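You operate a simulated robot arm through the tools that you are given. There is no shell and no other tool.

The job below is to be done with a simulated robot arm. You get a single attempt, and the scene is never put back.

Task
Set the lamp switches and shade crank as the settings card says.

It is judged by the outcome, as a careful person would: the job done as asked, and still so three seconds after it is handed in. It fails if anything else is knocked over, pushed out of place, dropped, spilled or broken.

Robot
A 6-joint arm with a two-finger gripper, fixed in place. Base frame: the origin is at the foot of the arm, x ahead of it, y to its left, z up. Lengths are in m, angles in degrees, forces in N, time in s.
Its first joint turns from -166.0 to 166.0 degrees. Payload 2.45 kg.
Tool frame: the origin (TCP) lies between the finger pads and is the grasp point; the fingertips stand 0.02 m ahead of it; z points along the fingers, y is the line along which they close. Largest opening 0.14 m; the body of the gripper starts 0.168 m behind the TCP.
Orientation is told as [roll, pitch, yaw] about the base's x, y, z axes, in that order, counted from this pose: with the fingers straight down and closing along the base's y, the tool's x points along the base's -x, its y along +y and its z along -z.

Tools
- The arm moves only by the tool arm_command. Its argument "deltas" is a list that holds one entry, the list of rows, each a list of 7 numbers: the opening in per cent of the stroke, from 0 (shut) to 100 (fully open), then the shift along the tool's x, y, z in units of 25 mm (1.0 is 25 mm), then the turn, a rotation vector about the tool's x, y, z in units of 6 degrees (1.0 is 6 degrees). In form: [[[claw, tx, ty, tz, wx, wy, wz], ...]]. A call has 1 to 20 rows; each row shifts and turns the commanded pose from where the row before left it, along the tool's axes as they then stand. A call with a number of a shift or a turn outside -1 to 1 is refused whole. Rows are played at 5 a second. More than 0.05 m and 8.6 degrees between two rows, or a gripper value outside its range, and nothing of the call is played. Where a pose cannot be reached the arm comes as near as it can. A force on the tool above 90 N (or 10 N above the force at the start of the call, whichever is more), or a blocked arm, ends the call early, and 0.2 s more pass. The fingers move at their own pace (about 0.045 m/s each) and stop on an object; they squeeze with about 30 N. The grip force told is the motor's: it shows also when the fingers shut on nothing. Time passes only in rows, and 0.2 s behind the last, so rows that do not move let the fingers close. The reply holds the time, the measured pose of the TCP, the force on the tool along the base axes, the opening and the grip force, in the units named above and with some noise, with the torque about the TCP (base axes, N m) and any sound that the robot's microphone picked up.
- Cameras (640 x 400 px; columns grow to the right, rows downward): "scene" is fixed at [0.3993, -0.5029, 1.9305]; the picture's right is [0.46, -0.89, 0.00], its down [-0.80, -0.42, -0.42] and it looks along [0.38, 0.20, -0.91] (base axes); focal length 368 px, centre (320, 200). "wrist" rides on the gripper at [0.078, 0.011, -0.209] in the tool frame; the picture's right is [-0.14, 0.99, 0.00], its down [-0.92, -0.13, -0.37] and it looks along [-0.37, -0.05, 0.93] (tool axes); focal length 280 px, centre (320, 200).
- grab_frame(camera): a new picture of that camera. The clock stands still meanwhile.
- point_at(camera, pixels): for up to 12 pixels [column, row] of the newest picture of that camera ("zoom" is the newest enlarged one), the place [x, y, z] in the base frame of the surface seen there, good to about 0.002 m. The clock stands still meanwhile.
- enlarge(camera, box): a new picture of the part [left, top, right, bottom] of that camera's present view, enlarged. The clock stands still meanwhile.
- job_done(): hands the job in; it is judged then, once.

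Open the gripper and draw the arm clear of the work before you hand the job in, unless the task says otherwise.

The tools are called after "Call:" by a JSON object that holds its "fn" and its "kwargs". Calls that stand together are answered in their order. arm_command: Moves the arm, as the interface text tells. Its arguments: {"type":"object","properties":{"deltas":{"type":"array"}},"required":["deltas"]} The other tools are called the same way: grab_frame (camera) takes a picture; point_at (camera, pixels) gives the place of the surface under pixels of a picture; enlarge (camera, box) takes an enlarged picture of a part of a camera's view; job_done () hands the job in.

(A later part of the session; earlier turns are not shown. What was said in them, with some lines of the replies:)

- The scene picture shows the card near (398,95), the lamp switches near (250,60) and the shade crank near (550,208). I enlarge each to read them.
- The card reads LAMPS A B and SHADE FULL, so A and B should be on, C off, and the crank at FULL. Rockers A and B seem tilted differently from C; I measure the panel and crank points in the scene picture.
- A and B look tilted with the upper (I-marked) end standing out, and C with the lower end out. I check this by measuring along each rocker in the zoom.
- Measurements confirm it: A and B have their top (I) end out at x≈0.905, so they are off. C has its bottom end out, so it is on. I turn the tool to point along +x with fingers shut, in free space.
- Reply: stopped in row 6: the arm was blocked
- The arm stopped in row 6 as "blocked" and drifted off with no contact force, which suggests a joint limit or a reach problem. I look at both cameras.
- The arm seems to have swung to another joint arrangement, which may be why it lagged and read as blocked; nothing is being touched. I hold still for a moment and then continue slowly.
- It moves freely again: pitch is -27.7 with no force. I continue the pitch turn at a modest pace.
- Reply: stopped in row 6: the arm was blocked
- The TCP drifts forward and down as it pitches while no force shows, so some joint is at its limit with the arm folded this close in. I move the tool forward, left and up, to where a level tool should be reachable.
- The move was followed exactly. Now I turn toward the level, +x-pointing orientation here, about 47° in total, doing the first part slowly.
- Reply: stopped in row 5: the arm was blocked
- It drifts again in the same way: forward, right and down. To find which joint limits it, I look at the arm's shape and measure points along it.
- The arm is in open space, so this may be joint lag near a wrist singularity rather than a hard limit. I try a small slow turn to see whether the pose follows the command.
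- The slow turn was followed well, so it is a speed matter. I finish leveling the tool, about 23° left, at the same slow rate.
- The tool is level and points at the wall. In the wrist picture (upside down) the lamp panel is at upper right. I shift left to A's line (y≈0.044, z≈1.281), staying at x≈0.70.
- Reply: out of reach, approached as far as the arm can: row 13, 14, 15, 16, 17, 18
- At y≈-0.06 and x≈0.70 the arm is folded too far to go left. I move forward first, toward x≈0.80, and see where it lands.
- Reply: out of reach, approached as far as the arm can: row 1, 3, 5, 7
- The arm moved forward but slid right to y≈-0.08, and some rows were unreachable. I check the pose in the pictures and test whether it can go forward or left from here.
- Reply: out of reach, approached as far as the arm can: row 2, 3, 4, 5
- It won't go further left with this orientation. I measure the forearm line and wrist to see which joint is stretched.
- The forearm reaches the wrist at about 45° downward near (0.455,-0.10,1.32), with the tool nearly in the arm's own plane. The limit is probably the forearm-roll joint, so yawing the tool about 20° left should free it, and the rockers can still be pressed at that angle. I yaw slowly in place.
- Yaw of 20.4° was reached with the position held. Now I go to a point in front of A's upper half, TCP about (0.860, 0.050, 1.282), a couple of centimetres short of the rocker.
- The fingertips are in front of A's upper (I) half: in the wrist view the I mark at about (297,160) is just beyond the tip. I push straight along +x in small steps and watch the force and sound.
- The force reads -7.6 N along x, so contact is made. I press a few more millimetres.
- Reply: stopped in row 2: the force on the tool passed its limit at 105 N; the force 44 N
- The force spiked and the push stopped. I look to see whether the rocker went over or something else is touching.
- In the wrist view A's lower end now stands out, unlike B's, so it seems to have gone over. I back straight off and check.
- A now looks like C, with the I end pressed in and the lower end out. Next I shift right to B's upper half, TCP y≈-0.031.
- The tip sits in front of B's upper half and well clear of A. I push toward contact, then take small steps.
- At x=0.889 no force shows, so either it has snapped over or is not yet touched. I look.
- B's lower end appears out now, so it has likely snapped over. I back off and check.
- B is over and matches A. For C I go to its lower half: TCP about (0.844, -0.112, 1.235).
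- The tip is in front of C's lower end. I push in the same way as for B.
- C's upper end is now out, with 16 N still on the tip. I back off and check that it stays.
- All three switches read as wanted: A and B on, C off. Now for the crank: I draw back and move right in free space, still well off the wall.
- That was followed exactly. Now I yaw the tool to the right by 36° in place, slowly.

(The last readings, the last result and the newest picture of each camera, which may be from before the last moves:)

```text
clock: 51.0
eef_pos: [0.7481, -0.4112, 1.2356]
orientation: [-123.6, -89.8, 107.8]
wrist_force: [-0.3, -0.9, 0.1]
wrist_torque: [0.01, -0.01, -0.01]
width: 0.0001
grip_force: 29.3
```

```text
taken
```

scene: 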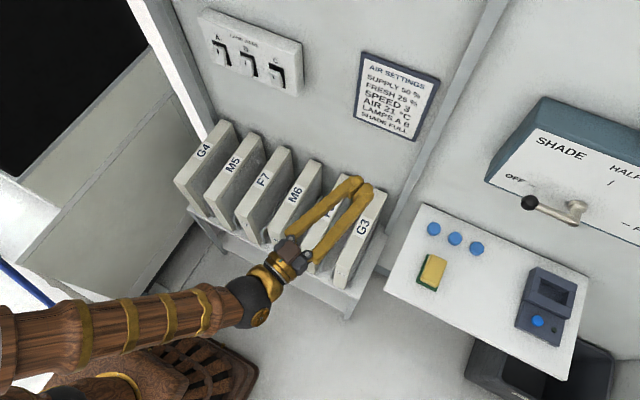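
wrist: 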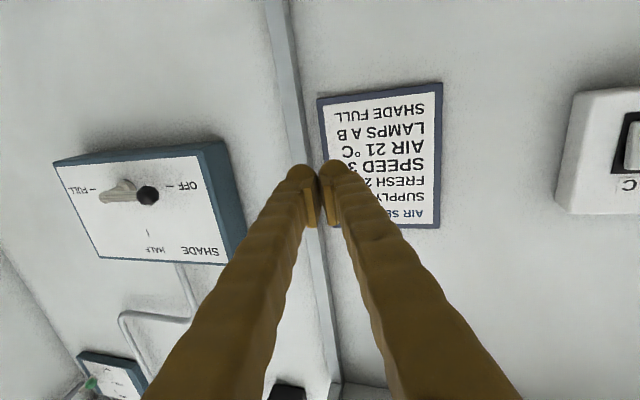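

Yaw is now -15.8°, and the crank shows in the wrist view at (130,195). I move right to about (0.72, -0.66, 1.22), left of and below the knob, for a closer look.

Call:
{"fn": "arm_command", "kwargs": {"deltas": [[[0, 0.043, -0.659, 0.109, 0, 0, 0], [0, 0.043, -0.659, 0.109, 0, 0, 0], [0, 0.043, -0.659, 0.109, 0, 0, 0], [0, 0.043, -0.659, 0.109, 0, 0, 0], [0, 0.043, -0.659, 0.109, 0, 0, 0], [0, 0.043, -0.659, 0.109, 0, 0, 0], [0, 0.043, -0.659, 0.109, 0, 0, 0], [0, 0.043, -0.659, 0.109, 0, 0, 0], [0, 0.043, -0.659, 0.109, 0, 0, 0], [0, 0.043, -0.659, 0.109, 0, 0, 0], [0, 0.043, -0.659, 0.109, 0, 0, 0], [0, 0.043, -0.659, 0.109, 0, 0, 0], [0, 0.043, -0.659, 0.109, 0, 0, 0], [0, 0.043, -0.659, 0.109, 0, 0, 0], [0, 0.043, -0.659, 0.109, 0, 0, 0], [0, 0, 0, 0, 0, 0, 0]]]}}

Call:
{"fn": "enlarge", "kwargs": {"camera": "scene", "box": [460, 90, 640, 270]}}

Call:
{"fn": "grab_frame", "kwargs": {"camera": "wrist"}}

```text
clock: 54.4
eef_pos: [0.7205, -0.6627, 1.2197]
orientation: [-128.9, -89.8, 113.1]
wrist_force: [-0.4, -0.6, -0.4]
wrist_torque: [0.02, -0.01, 0.02]
width: 0.0
grip_force: 29.3
```

```text
2.22 times, centred on (550, 180) of scene
```

zoom: 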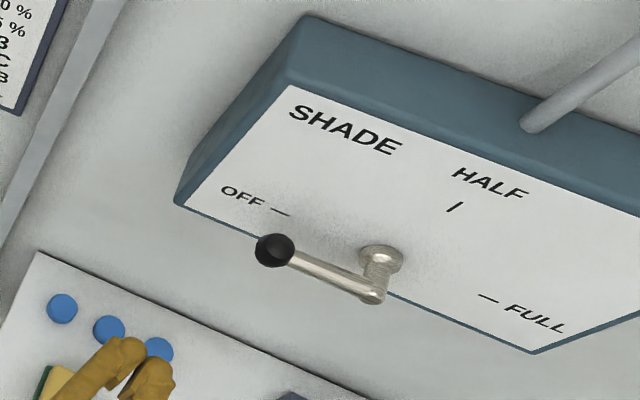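

```text
taken
```

wrist: 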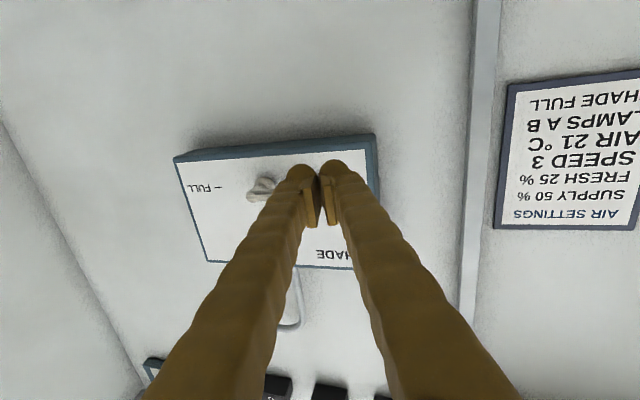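

I measure the crank's geometry more closely in this zoom.

Call:
{"fn": "point_at", "kwargs": {"camera": "zoom", "pixels": [[262, 250], [274, 238], [274, 250], [286, 262], [310, 266], [330, 276], [350, 285], [372, 292], [378, 272], [380, 252], [395, 258], [280, 211]]}}

Call:
{"fn": "point_at", "kwargs": {"camera": "zoom", "pixels": [[490, 298], [455, 207], [182, 203], [530, 350], [350, 300], [320, 283]]}}

Call:
{"fn": "point_at", "kwargs": {"camera": "wrist", "pixels": [[265, 190], [255, 195], [190, 187], [220, 165], [180, 160], [372, 140]]}}

```text
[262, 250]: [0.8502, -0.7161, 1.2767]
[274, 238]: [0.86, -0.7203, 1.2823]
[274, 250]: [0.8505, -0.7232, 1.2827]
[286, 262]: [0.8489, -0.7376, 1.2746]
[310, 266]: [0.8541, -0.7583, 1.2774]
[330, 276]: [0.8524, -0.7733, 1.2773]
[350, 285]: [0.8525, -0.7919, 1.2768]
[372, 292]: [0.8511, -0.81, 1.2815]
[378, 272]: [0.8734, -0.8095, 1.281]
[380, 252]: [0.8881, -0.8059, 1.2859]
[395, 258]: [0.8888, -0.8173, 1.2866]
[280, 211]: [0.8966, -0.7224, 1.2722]
```

```text
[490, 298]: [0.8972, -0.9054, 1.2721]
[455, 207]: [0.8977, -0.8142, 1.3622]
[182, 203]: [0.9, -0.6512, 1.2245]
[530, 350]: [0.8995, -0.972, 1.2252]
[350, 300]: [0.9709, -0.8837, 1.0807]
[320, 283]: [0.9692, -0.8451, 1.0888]
```

```text
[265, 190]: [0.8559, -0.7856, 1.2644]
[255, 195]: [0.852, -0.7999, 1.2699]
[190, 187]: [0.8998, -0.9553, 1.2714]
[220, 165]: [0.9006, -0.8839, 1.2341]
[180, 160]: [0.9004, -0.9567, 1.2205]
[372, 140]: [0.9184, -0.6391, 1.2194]
```

The pivot is near (y -0.812, z 1.271), the arm lies in the plane x≈0.858, and the knob is at y≈-0.725. I plan to push the arm round with closed fingers from below, over the top and down to FULL. First I test that the far end is reachable, staying in front of the crank at x≈0.79.

Call:
{"fn": "arm_command", "kwargs": {"deltas": [[[0, -0.267, -0.583, 0.359, 0, 0, 0], [0, -0.267, -0.583, 0.359, 0, 0, 0], [0, -0.267, -0.583, 0.359, 0, 0, 0], [0, -0.267, -0.583, 0.359, 0, 0, 0], [0, -0.267, -0.583, 0.359, 0, 0, 0], [0, -0.267, -0.583, 0.359, 0, 0, 0], [0, -0.267, -0.583, 0.359, 0, 0, 0], [0, -0.267, -0.583, 0.359, 0, 0, 0], [0, -0.267, -0.583, 0.359, 0, 0, 0], [0, -0.267, -0.583, 0.359, 0, 0, 0], [0, -0.267, -0.583, 0.359, 0, 0, 0], [0, -0.267, -0.583, 0.359, 0, 0, 0], [0, -0.267, -0.583, 0.359, 0, 0, 0], [0, -0.267, -0.583, 0.359, 0, 0, 0], [0, -0.267, -0.583, 0.359, 0, 0, 0], [0, 0, 0, 0, 0, 0, 0]]]}}

Call:
{"fn": "grab_frame", "kwargs": {"camera": "scene"}}

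```text
clock: 57.8
eef_pos: [0.7886, -0.9078, 1.3206]
orientation: [-132.4, -89.7, 116.7]
wrist_force: [0.6, -0.4, -0.7]
wrist_torque: [0.0, 0.03, 0.03]
width: 0.0002
grip_force: 29.1
```

```text
taken
```

scene: 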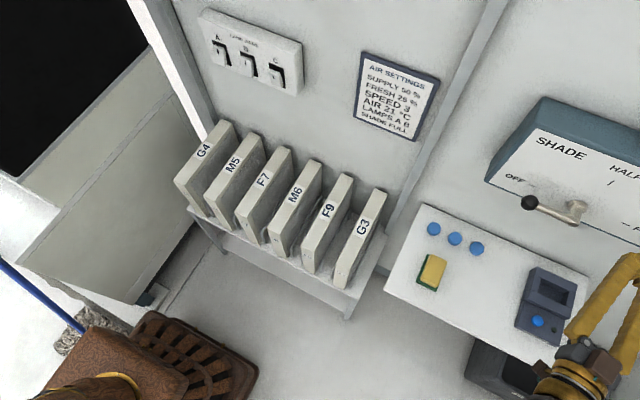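

The far end is reachable. I come back to below the crank arm, to about (0.79, -0.750, 1.235), and then go straight in to x=0.85.

Call:
{"fn": "arm_command", "kwargs": {"deltas": [[[0, 0.342, 0.608, -0.172, 0, 0, 0], [0, 0.342, 0.608, -0.172, 0, 0, 0], [0, 0.342, 0.608, -0.172, 0, 0, 0], [0, 0.342, 0.608, -0.172, 0, 0, 0], [0, 0.342, 0.608, -0.172, 0, 0, 0], [0, 0.342, 0.608, -0.172, 0, 0, 0], [0, 0.342, 0.608, -0.172, 0, 0, 0], [0, 0.342, 0.608, -0.172, 0, 0, 0], [0, 0.342, 0.608, -0.172, 0, 0, 0], [0, 0.342, 0.608, -0.172, 0, 0, 0], [0, 0, 0, 0, 0, 0, 0]]]}}

Call:
{"fn": "grab_frame", "kwargs": {"camera": "wrist"}}

Call:
{"fn": "enlarge", "kwargs": {"camera": "scene", "box": [460, 90, 640, 270]}}

```text
clock: 60.2
eef_pos: [0.7901, -0.7511, 1.2354]
orientation: [-128.4, -89.9, 112.5]
wrist_force: [0.2, -0.3, -0.3]
wrist_torque: [0.0, 0.01, 0.01]
width: 0.0
grip_force: 29.5
```

```text
taken
```

wrist: 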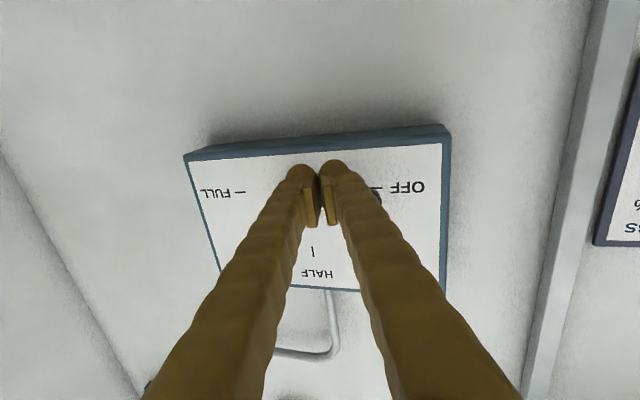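

```text
2.22 times, centred on (550, 180) of scene
```

zoom: 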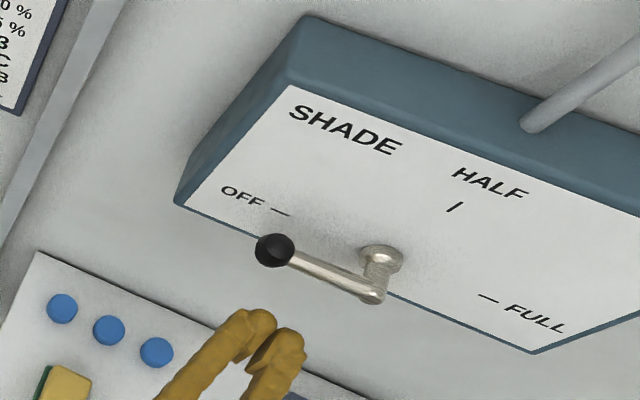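

The closed fingertips are below and in front of the crank arm, clear of it. I go straight in along +x.

Call:
{"fn": "arm_command", "kwargs": {"deltas": [[[0, 0, 0.109, 0.385, 0, 0, 0], [0, 0, 0.109, 0.385, 0, 0, 0], [0, 0, 0.109, 0.385, 0, 0, 0], [0, 0, 0.109, 0.385, 0, 0, 0], [0, 0, 0.109, 0.385, 0, 0, 0], [0, 0, 0.109, 0.385, 0, 0, 0], [0, 0, 0, 0, 0, 0, 0]]]}}

Call:
{"fn": "enlarge", "kwargs": {"camera": "scene", "box": [460, 90, 640, 270]}}

```text
clock: 61.8
eef_pos: [0.8501, -0.7502, 1.2338]
orientation: [-125.7, -89.8, 109.8]
wrist_force: [0.8, -0.3, -0.4]
wrist_torque: [-0.01, 0.01, -0.02]
width: 0.0
grip_force: 29.0
```

```text
2.22 times, centred on (550, 180) of scene
```

zoom: 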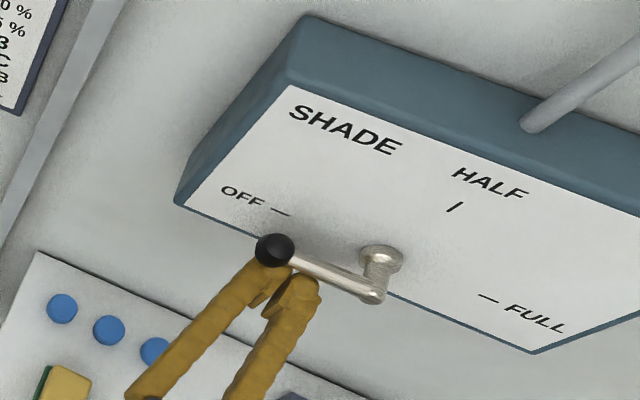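

The tips are under the arm at x=0.85. I now push up, in small steps along the arc, to turn the crank about 20°, watching the force.

Call:
{"fn": "arm_command", "kwargs": {"deltas": [[[0, -0.176, 0, 0, 0, 0, 0], [0, -0.176, 0, 0, 0, 0, 0], [0, -0.176, 0, 0, 0, 0, 0], [0, -0.183, 0.057, -0.016, 0, 0, 0], [0, -0.183, 0.057, -0.016, 0, 0, 0], [0, -0.183, 0.057, -0.016, 0, 0, 0], [0, -0.183, 0.057, -0.016, 0, 0, 0]]]}}

Call:
{"fn": "enlarge", "kwargs": {"camera": "scene", "box": [460, 90, 640, 270]}}

```text
clock: 63.4
eef_pos: [0.8499, -0.7442, 1.2661]
orientation: [-132.8, -89.8, 117.0]
wrist_force: [-0.4, 0.4, -1.7]
wrist_torque: [0.0, 0.01, 0.01]
width: 0.0
grip_force: 29.6
```

```text
2.22 times, centred on (550, 180) of scene
```

zoom: 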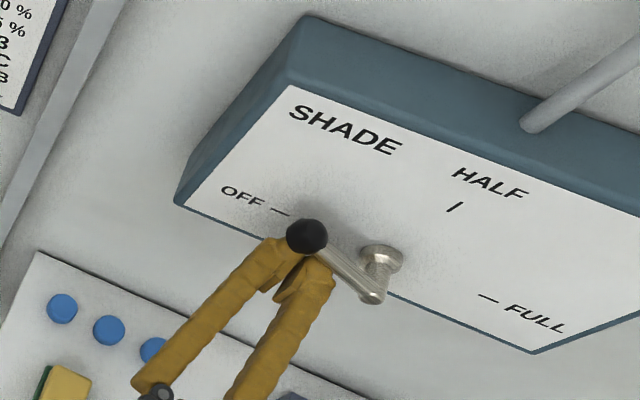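

The crank turns easily, at under 2 N. I carry on along the arc toward about 80°.

Call:
{"fn": "arm_command", "kwargs": {"deltas": [[[0, -0.176, -0.009, 0.003, 0, 0, 0], [0, -0.176, -0.009, 0.003, 0, 0, 0], [0, -0.176, -0.009, 0.003, 0, 0, 0], [0, -0.176, -0.009, 0.003, 0, 0, 0], [0, -0.176, -0.009, 0.003, 0, 0, 0], [0, -0.175, -0.083, 0.0235, 0, 0, 0], [0, -0.175, -0.083, 0.0235, 0, 0, 0], [0, -0.175, -0.083, 0.0235, 0, 0, 0], [0, -0.175, -0.083, 0.0235, 0, 0, 0], [0, -0.175, -0.083, 0.0235, 0, 0, 0], [0, -0.134, -0.158, 0.0447, 0, 0, 0], [0, -0.134, -0.158, 0.0447, 0, 0, 0], [0, -0.134, -0.158, 0.0447, 0, 0, 0], [0, -0.134, -0.158, 0.0447, 0, 0, 0], [0, -0.134, -0.158, 0.0447, 0, 0, 0]]]}}

Call:
{"fn": "enlarge", "kwargs": {"camera": "scene", "box": [460, 90, 640, 270]}}

```text
clock: 66.6
eef_pos: [0.8497, -0.7791, 1.3259]
orientation: [-131.1, -89.9, 115.4]
wrist_force: [-3.4, 2.4, -2.6]
wrist_torque: [0.06, 0.07, -0.02]
width: 0.0
grip_force: 29.5
```

```text
2.22 times, centred on (550, 180) of scene
```

zoom: 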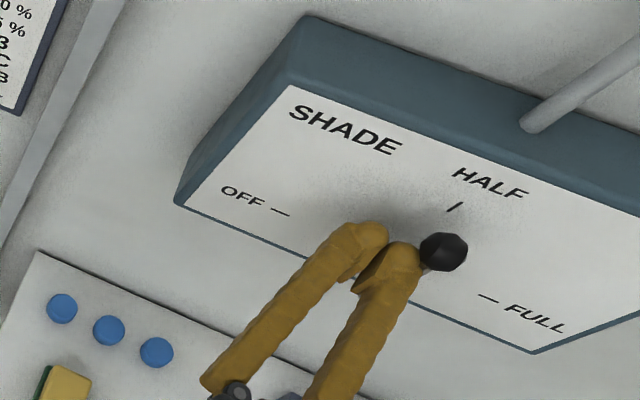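

The crank is about upright at HALF. I continue over the top toward about 140°.

Call:
{"fn": "arm_command", "kwargs": {"deltas": [[[0, -0.066, -0.16, 0.0453, 0, 0, 0], [0, -0.066, -0.16, 0.0453, 0, 0, 0], [0, -0.066, -0.16, 0.0453, 0, 0, 0], [0, -0.066, -0.16, 0.0453, 0, 0, 0], [0, -0.066, -0.16, 0.0453, 0, 0, 0], [0, -0.021, -0.144, 0.0408, 0, 0, 0], [0, -0.021, -0.144, 0.0408, 0, 0, 0], [0, -0.021, -0.144, 0.0408, 0, 0, 0], [0, -0.021, -0.144, 0.0408, 0, 0, 0], [0, -0.021, -0.144, 0.0408, 0, 0, 0], [0, 0.039, -0.163, 0.046, 0, 0, 0], [0, 0.039, -0.163, 0.046, 0, 0, 0], [0, 0.039, -0.163, 0.046, 0, 0, 0], [0, 0.039, -0.163, 0.046, 0, 0, 0], [0, 0.039, -0.163, 0.046, 0, 0, 0]]]}}

Call:
{"fn": "enlarge", "kwargs": {"camera": "scene", "box": [460, 90, 640, 270]}}

Call:
{"fn": "grab_frame", "kwargs": {"camera": "wrist"}}

```text
clock: 69.8
eef_pos: [0.8487, -0.8382, 1.3324]
orientation: [-128.4, -89.8, 112.5]
wrist_force: [-0.3, -0.4, -0.2]
wrist_torque: [-0.04, -0.06, -0.04]
width: 0.0
grip_force: 29.3
```

```text
2.22 times, centred on (550, 180) of scene
```

zoom: 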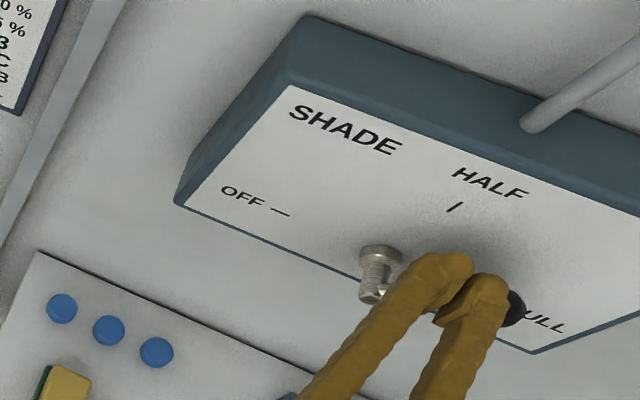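

```text
taken
```

wrist: 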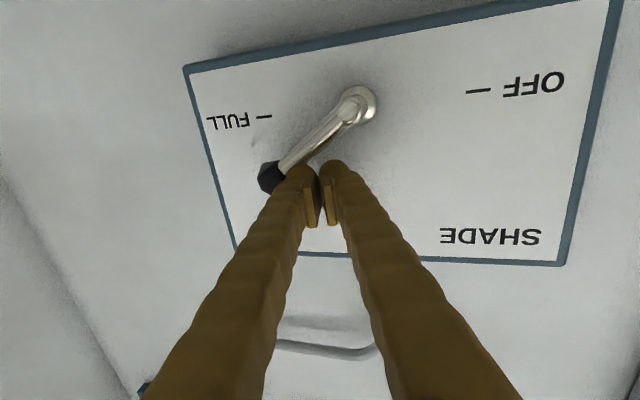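

The wrist view shows the crank at about 140°, held there with its knob at (270,178). I push on down toward FULL, stopping a little short to look.

Call:
{"fn": "arm_command", "kwargs": {"deltas": [[[0, 0.114, -0.151, 0.043, 0, 0, 0], [0, 0.114, -0.151, 0.043, 0, 0, 0], [0, 0.114, -0.151, 0.043, 0, 0, 0], [0, 0.114, -0.151, 0.043, 0, 0, 0], [0, 0.114, -0.151, 0.043, 0, 0, 0], [0, 0.151, -0.084, 0.024, 0, 0, 0], [0, 0.151, -0.084, 0.024, 0, 0, 0], [0, 0.151, -0.084, 0.024, 0, 0, 0]]]}}

Call:
{"fn": "enlarge", "kwargs": {"camera": "wrist", "box": [160, 0, 480, 200]}}

```text
clock: 71.6
eef_pos: [0.8486, -0.8646, 1.3074]
orientation: [-122.5, -89.8, 106.7]
wrist_force: [-0.3, -0.1, 0.5]
wrist_torque: [0.02, -0.05, 0.0]
width: 0.0
grip_force: 28.8
```

```text
2.00 times, centred on (320, 100) of wrist
```

zoom: 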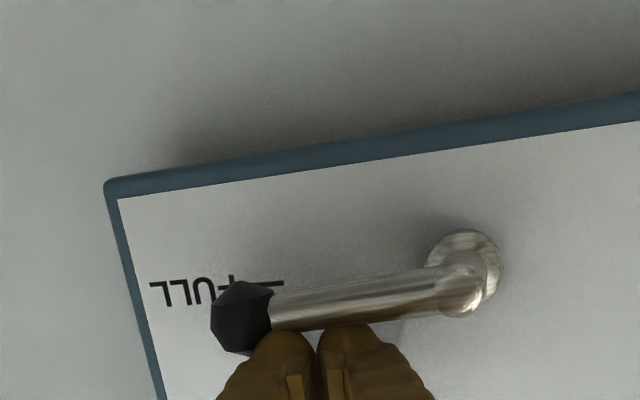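

It is close to FULL; I measure the arm's tilt at points along it.

Call:
{"fn": "point_at", "kwargs": {"camera": "zoom", "pixels": [[290, 312], [330, 306], [370, 300], [410, 294], [440, 290], [240, 318], [275, 284], [465, 240], [455, 295]]}}

```text
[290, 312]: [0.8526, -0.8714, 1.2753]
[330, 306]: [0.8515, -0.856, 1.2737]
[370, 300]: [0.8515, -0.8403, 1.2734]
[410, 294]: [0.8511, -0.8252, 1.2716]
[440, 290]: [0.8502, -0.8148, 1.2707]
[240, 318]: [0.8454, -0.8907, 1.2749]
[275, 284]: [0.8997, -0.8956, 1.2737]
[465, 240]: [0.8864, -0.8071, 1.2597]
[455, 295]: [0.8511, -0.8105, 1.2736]
```

The arm is about 4–5° above horizontal. I push down another 4 mm and re-measure.

Call:
{"fn": "arm_command", "kwargs": {"deltas": [[[0, 0.08, -0.03, 0.009, 0, 0, 0], [0, 0.08, -0.03, 0.009, 0, 0, 0], [0, 0, 0, 0, 0, 0, 0]]]}}

Call:
{"fn": "enlarge", "kwargs": {"camera": "wrist", "box": [160, 0, 480, 200]}}

Call:
{"fn": "enlarge", "kwargs": {"camera": "scene", "box": [520, 140, 640, 260]}}

```text
clock: 72.4
eef_pos: [0.8491, -0.8659, 1.3027]
orientation: [-127.8, -89.8, 111.9]
wrist_force: [0.4, -0.2, -0.2]
wrist_torque: [0.04, 0.01, 0.01]
width: 0.0001
grip_force: 29.1
```

```text
2.00 times, centred on (320, 100) of wrist
```

zoom: 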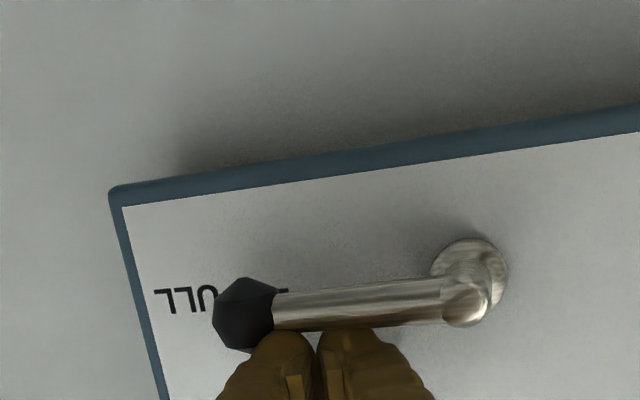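

```text
3.33 times, centred on (580, 200) of scene
```

zoom: 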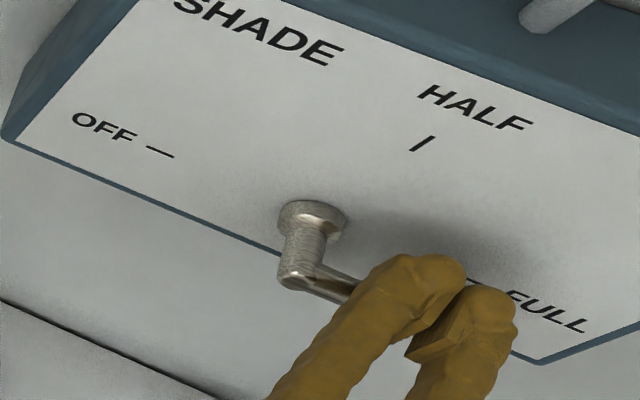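

I measure the arm again from the wrist view, taking points on both edges as well as on the centreline.

Call:
{"fn": "enlarge", "kwargs": {"camera": "wrist", "box": [240, 100, 420, 200]}}

```text
3.56 times, centred on (330, 150) of wrist
```

zoom: 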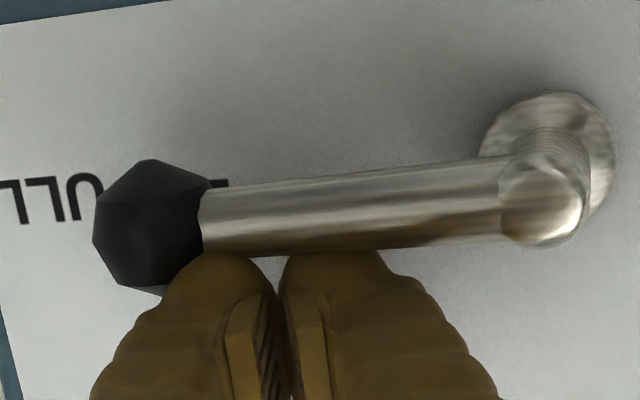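

Call:
{"fn": "point_at", "kwargs": {"camera": "zoom", "pixels": [[220, 220], [260, 217], [300, 214], [350, 210], [400, 206], [450, 202], [480, 200], [220, 191], [400, 172], [480, 164], [220, 180], [150, 225]]}}

```text
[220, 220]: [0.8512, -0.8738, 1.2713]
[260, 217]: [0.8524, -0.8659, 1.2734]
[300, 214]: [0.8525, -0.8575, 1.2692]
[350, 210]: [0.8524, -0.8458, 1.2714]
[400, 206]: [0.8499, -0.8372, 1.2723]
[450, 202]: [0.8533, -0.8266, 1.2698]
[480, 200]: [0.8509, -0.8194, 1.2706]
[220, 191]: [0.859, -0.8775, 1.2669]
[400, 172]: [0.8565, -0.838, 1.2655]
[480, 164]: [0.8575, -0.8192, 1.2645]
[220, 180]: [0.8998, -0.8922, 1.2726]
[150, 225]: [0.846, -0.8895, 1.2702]
```

The arm is about 2° above level. I push 2 mm more and see whether a stop is felt.

Call:
{"fn": "arm_command", "kwargs": {"deltas": [[[0, 0.08, -0.02, 0.006, 0, 0, 0], [0, 0, 0, 0, 0, 0, 0]]]}}

Call:
{"fn": "enlarge", "kwargs": {"camera": "wrist", "box": [240, 100, 420, 200]}}

Call:
{"fn": "point_at", "kwargs": {"camera": "zoom", "pixels": [[220, 220], [260, 217], [300, 214], [350, 210], [400, 206], [450, 202], [480, 200], [220, 194], [400, 178], [480, 170], [150, 225]]}}

```text
clock: 73.0
eef_pos: [0.849, -0.8661, 1.3029]
orientation: [-130.2, -89.7, 114.2]
wrist_force: [0.9, 1.0, 0.0]
wrist_torque: [-0.01, -0.02, -0.01]
width: 0.0
grip_force: 29.5
```

```text
3.56 times, centred on (330, 150) of wrist
```

zoom: 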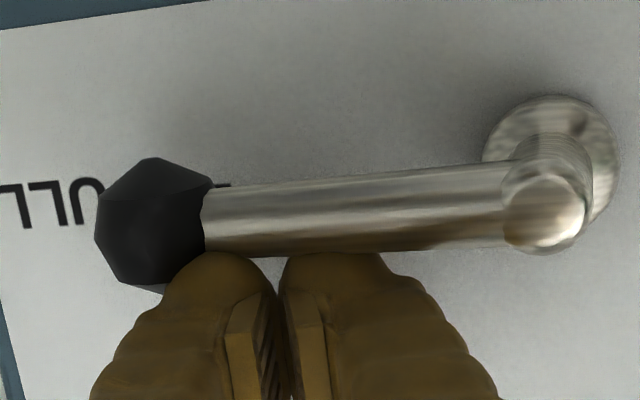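

```text
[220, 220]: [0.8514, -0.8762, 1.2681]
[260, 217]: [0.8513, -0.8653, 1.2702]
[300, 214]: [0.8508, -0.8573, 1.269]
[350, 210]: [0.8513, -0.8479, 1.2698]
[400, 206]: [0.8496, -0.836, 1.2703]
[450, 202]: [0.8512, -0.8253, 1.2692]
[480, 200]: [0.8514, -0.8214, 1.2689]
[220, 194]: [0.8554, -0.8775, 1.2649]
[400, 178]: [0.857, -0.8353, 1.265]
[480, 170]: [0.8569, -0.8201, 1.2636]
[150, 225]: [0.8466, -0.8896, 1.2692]
```

The arm is level now to within about 1° and lines up with the FULL mark. I lift off a few millimetres, draw straight back, and then check.

Call:
{"fn": "arm_command", "kwargs": {"deltas": [[[0, -0.2, 0, 0, 0, 0, 0], [0, -0.2, 0, 0, 0, 0, 0], [0, 0, -0.11, -0.385, 0, 0, 0], [0, 0, -0.11, -0.385, 0, 0, 0], [0, 0, -0.11, -0.385, 0, 0, 0], [0, 0, -0.11, -0.385, 0, 0, 0], [0, 0, -0.11, -0.385, 0, 0, 0], [0, 0, -0.11, -0.385, 0, 0, 0], [0, 0, -0.11, -0.385, 0, 0, 0], [0, 0, -0.11, -0.385, 0, 0, 0], [0, 0, -0.11, -0.385, 0, 0, 0], [0, 0, -0.11, -0.385, 0, 0, 0], [0, 0, -0.11, -0.385, 0, 0, 0], [0, 0, -0.11, -0.385, 0, 0, 0], [0, 0, 0, 0, 0, 0, 0]]]}}

Call:
{"fn": "enlarge", "kwargs": {"camera": "scene", "box": [460, 90, 640, 270]}}

Call:
{"fn": "grab_frame", "kwargs": {"camera": "wrist"}}

```text
clock: 76.2
eef_pos: [0.7287, -0.8695, 1.3113]
orientation: [-129.4, -89.8, 113.6]
wrist_force: [0.4, 0.2, -0.3]
wrist_torque: [-0.01, -0.01, 0.0]
width: 0.0
grip_force: 29.2
```

```text
2.22 times, centred on (550, 180) of scene
```

zoom: 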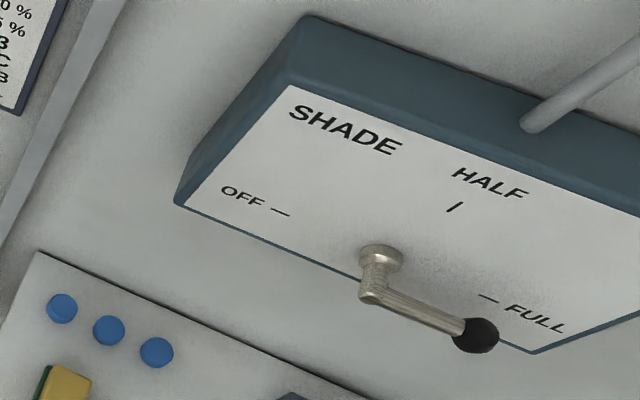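

```text
taken
```

wrist: 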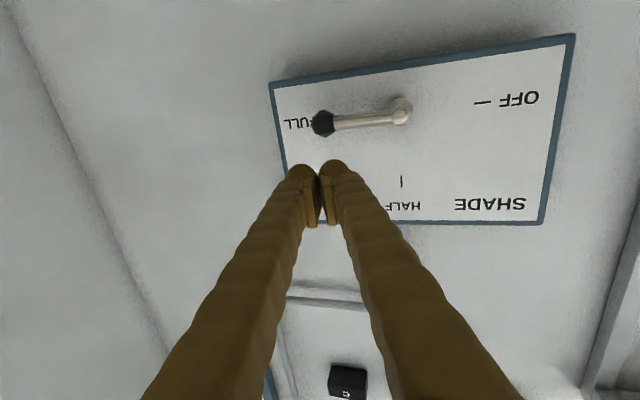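

The crank rests at FULL, parallel to the OFF–FULL line in the scene zoom. I confirm with points on the arm, and open the gripper while drawing away.

Call:
{"fn": "point_at", "kwargs": {"camera": "zoom", "pixels": [[390, 299], [405, 305], [420, 311], [440, 319], [455, 325], [476, 335]]}}

Call:
{"fn": "arm_command", "kwargs": {"deltas": [[[0, 0, 0.2, -0.3, 0, 0, 0], [20, 0, 0.4, -0.3, 0, 0, 0], [40, 0, 0.5, -0.3, 0, 0, 0], [60, 0, 0.5, -0.3, 0, 0, 0], [80, 0, 0.5, -0.3, 0, 0, 0], [100, 0, 0.5, -0.3, 0, 0, 0], [100, 0, 0.5, -0.2, 0, 0, 0], [100, 0, 0.5, 0, 0, 0, 0], [100, 0, 0.5, 0, 0, 0, 0], [100, 0, 0.5, 0, 0, 0, 0], [100, 0, 0.5, 0, 0, 0, 0], [100, 0, 0.5, 0, 0, 0, 0], [100, 0, 0, 0, 0, 0, 0], [100, 0, 0, 0, 0, 0, 0], [100, 0, 0, 0, 0, 0, 0]]]}}

Call:
{"fn": "grab_frame", "kwargs": {"camera": "scene"}}

Call:
{"fn": "enlarge", "kwargs": {"camera": "scene", "box": [180, 10, 300, 100]}}

```text
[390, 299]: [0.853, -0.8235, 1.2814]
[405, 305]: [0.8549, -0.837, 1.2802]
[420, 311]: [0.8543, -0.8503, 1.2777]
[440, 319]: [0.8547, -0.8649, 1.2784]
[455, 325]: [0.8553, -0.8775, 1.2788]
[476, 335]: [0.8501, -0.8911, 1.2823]
```

```text
clock: 79.4
eef_pos: [0.7173, -0.7188, 1.3107]
orientation: [-129.1, -89.7, 113.2]
wrist_force: [-0.1, 0.7, 0.5]
wrist_torque: [0.01, 0.01, -0.04]
width: 0.14
grip_force: 0.0
```

```text
taken
```

scene: 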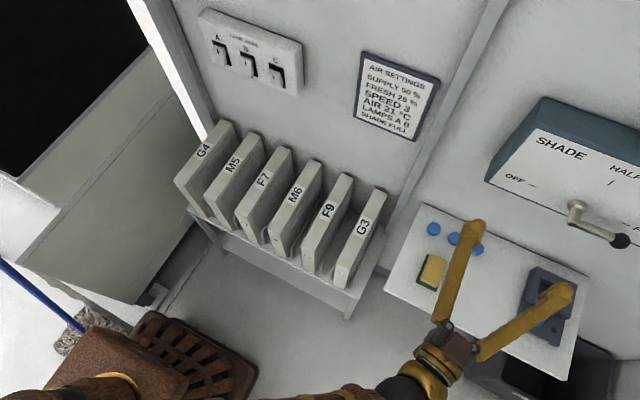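

```text
4.44 times, centred on (240, 55) of scene
```

zoom: 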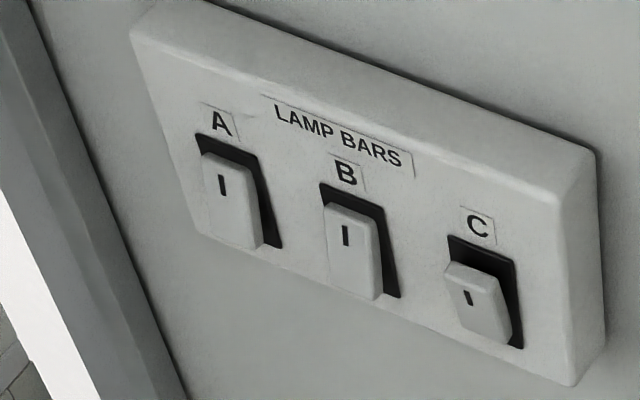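

A and B are on (I end in), C is off, and the crank rests at FULL. Everything else is as it was at the start, and the arm is clear with the gripper open, so I hand the job in.

Call:
{"fn": "job_done", "kwargs": {}}

```text
The job is handed in.
```

The lamp switches and shade crank now match the settings card, and the job is handed in.

- **Lamps:** the card says "LAMPS A B". A and B started off and C started on. A and B are now on (the end marked I is pressed in), and C is off. I took the I mark to mean on, because no lamp was in view to confirm it.
- **Shade:** the card says "SHADE FULL". I turned the crank from OFF, over HALF, to FULL. It lines up with the FULL mark to within about 3°, and it stayed there after I drew the arm away.
- **Force on switch A:** the push on A briefly reached 105 N before the arm stopped itself. The switch looks undamaged in the pictures.

The final pictures show nothing else moved or knocked over. The arm is clear of the work with the gripper open.
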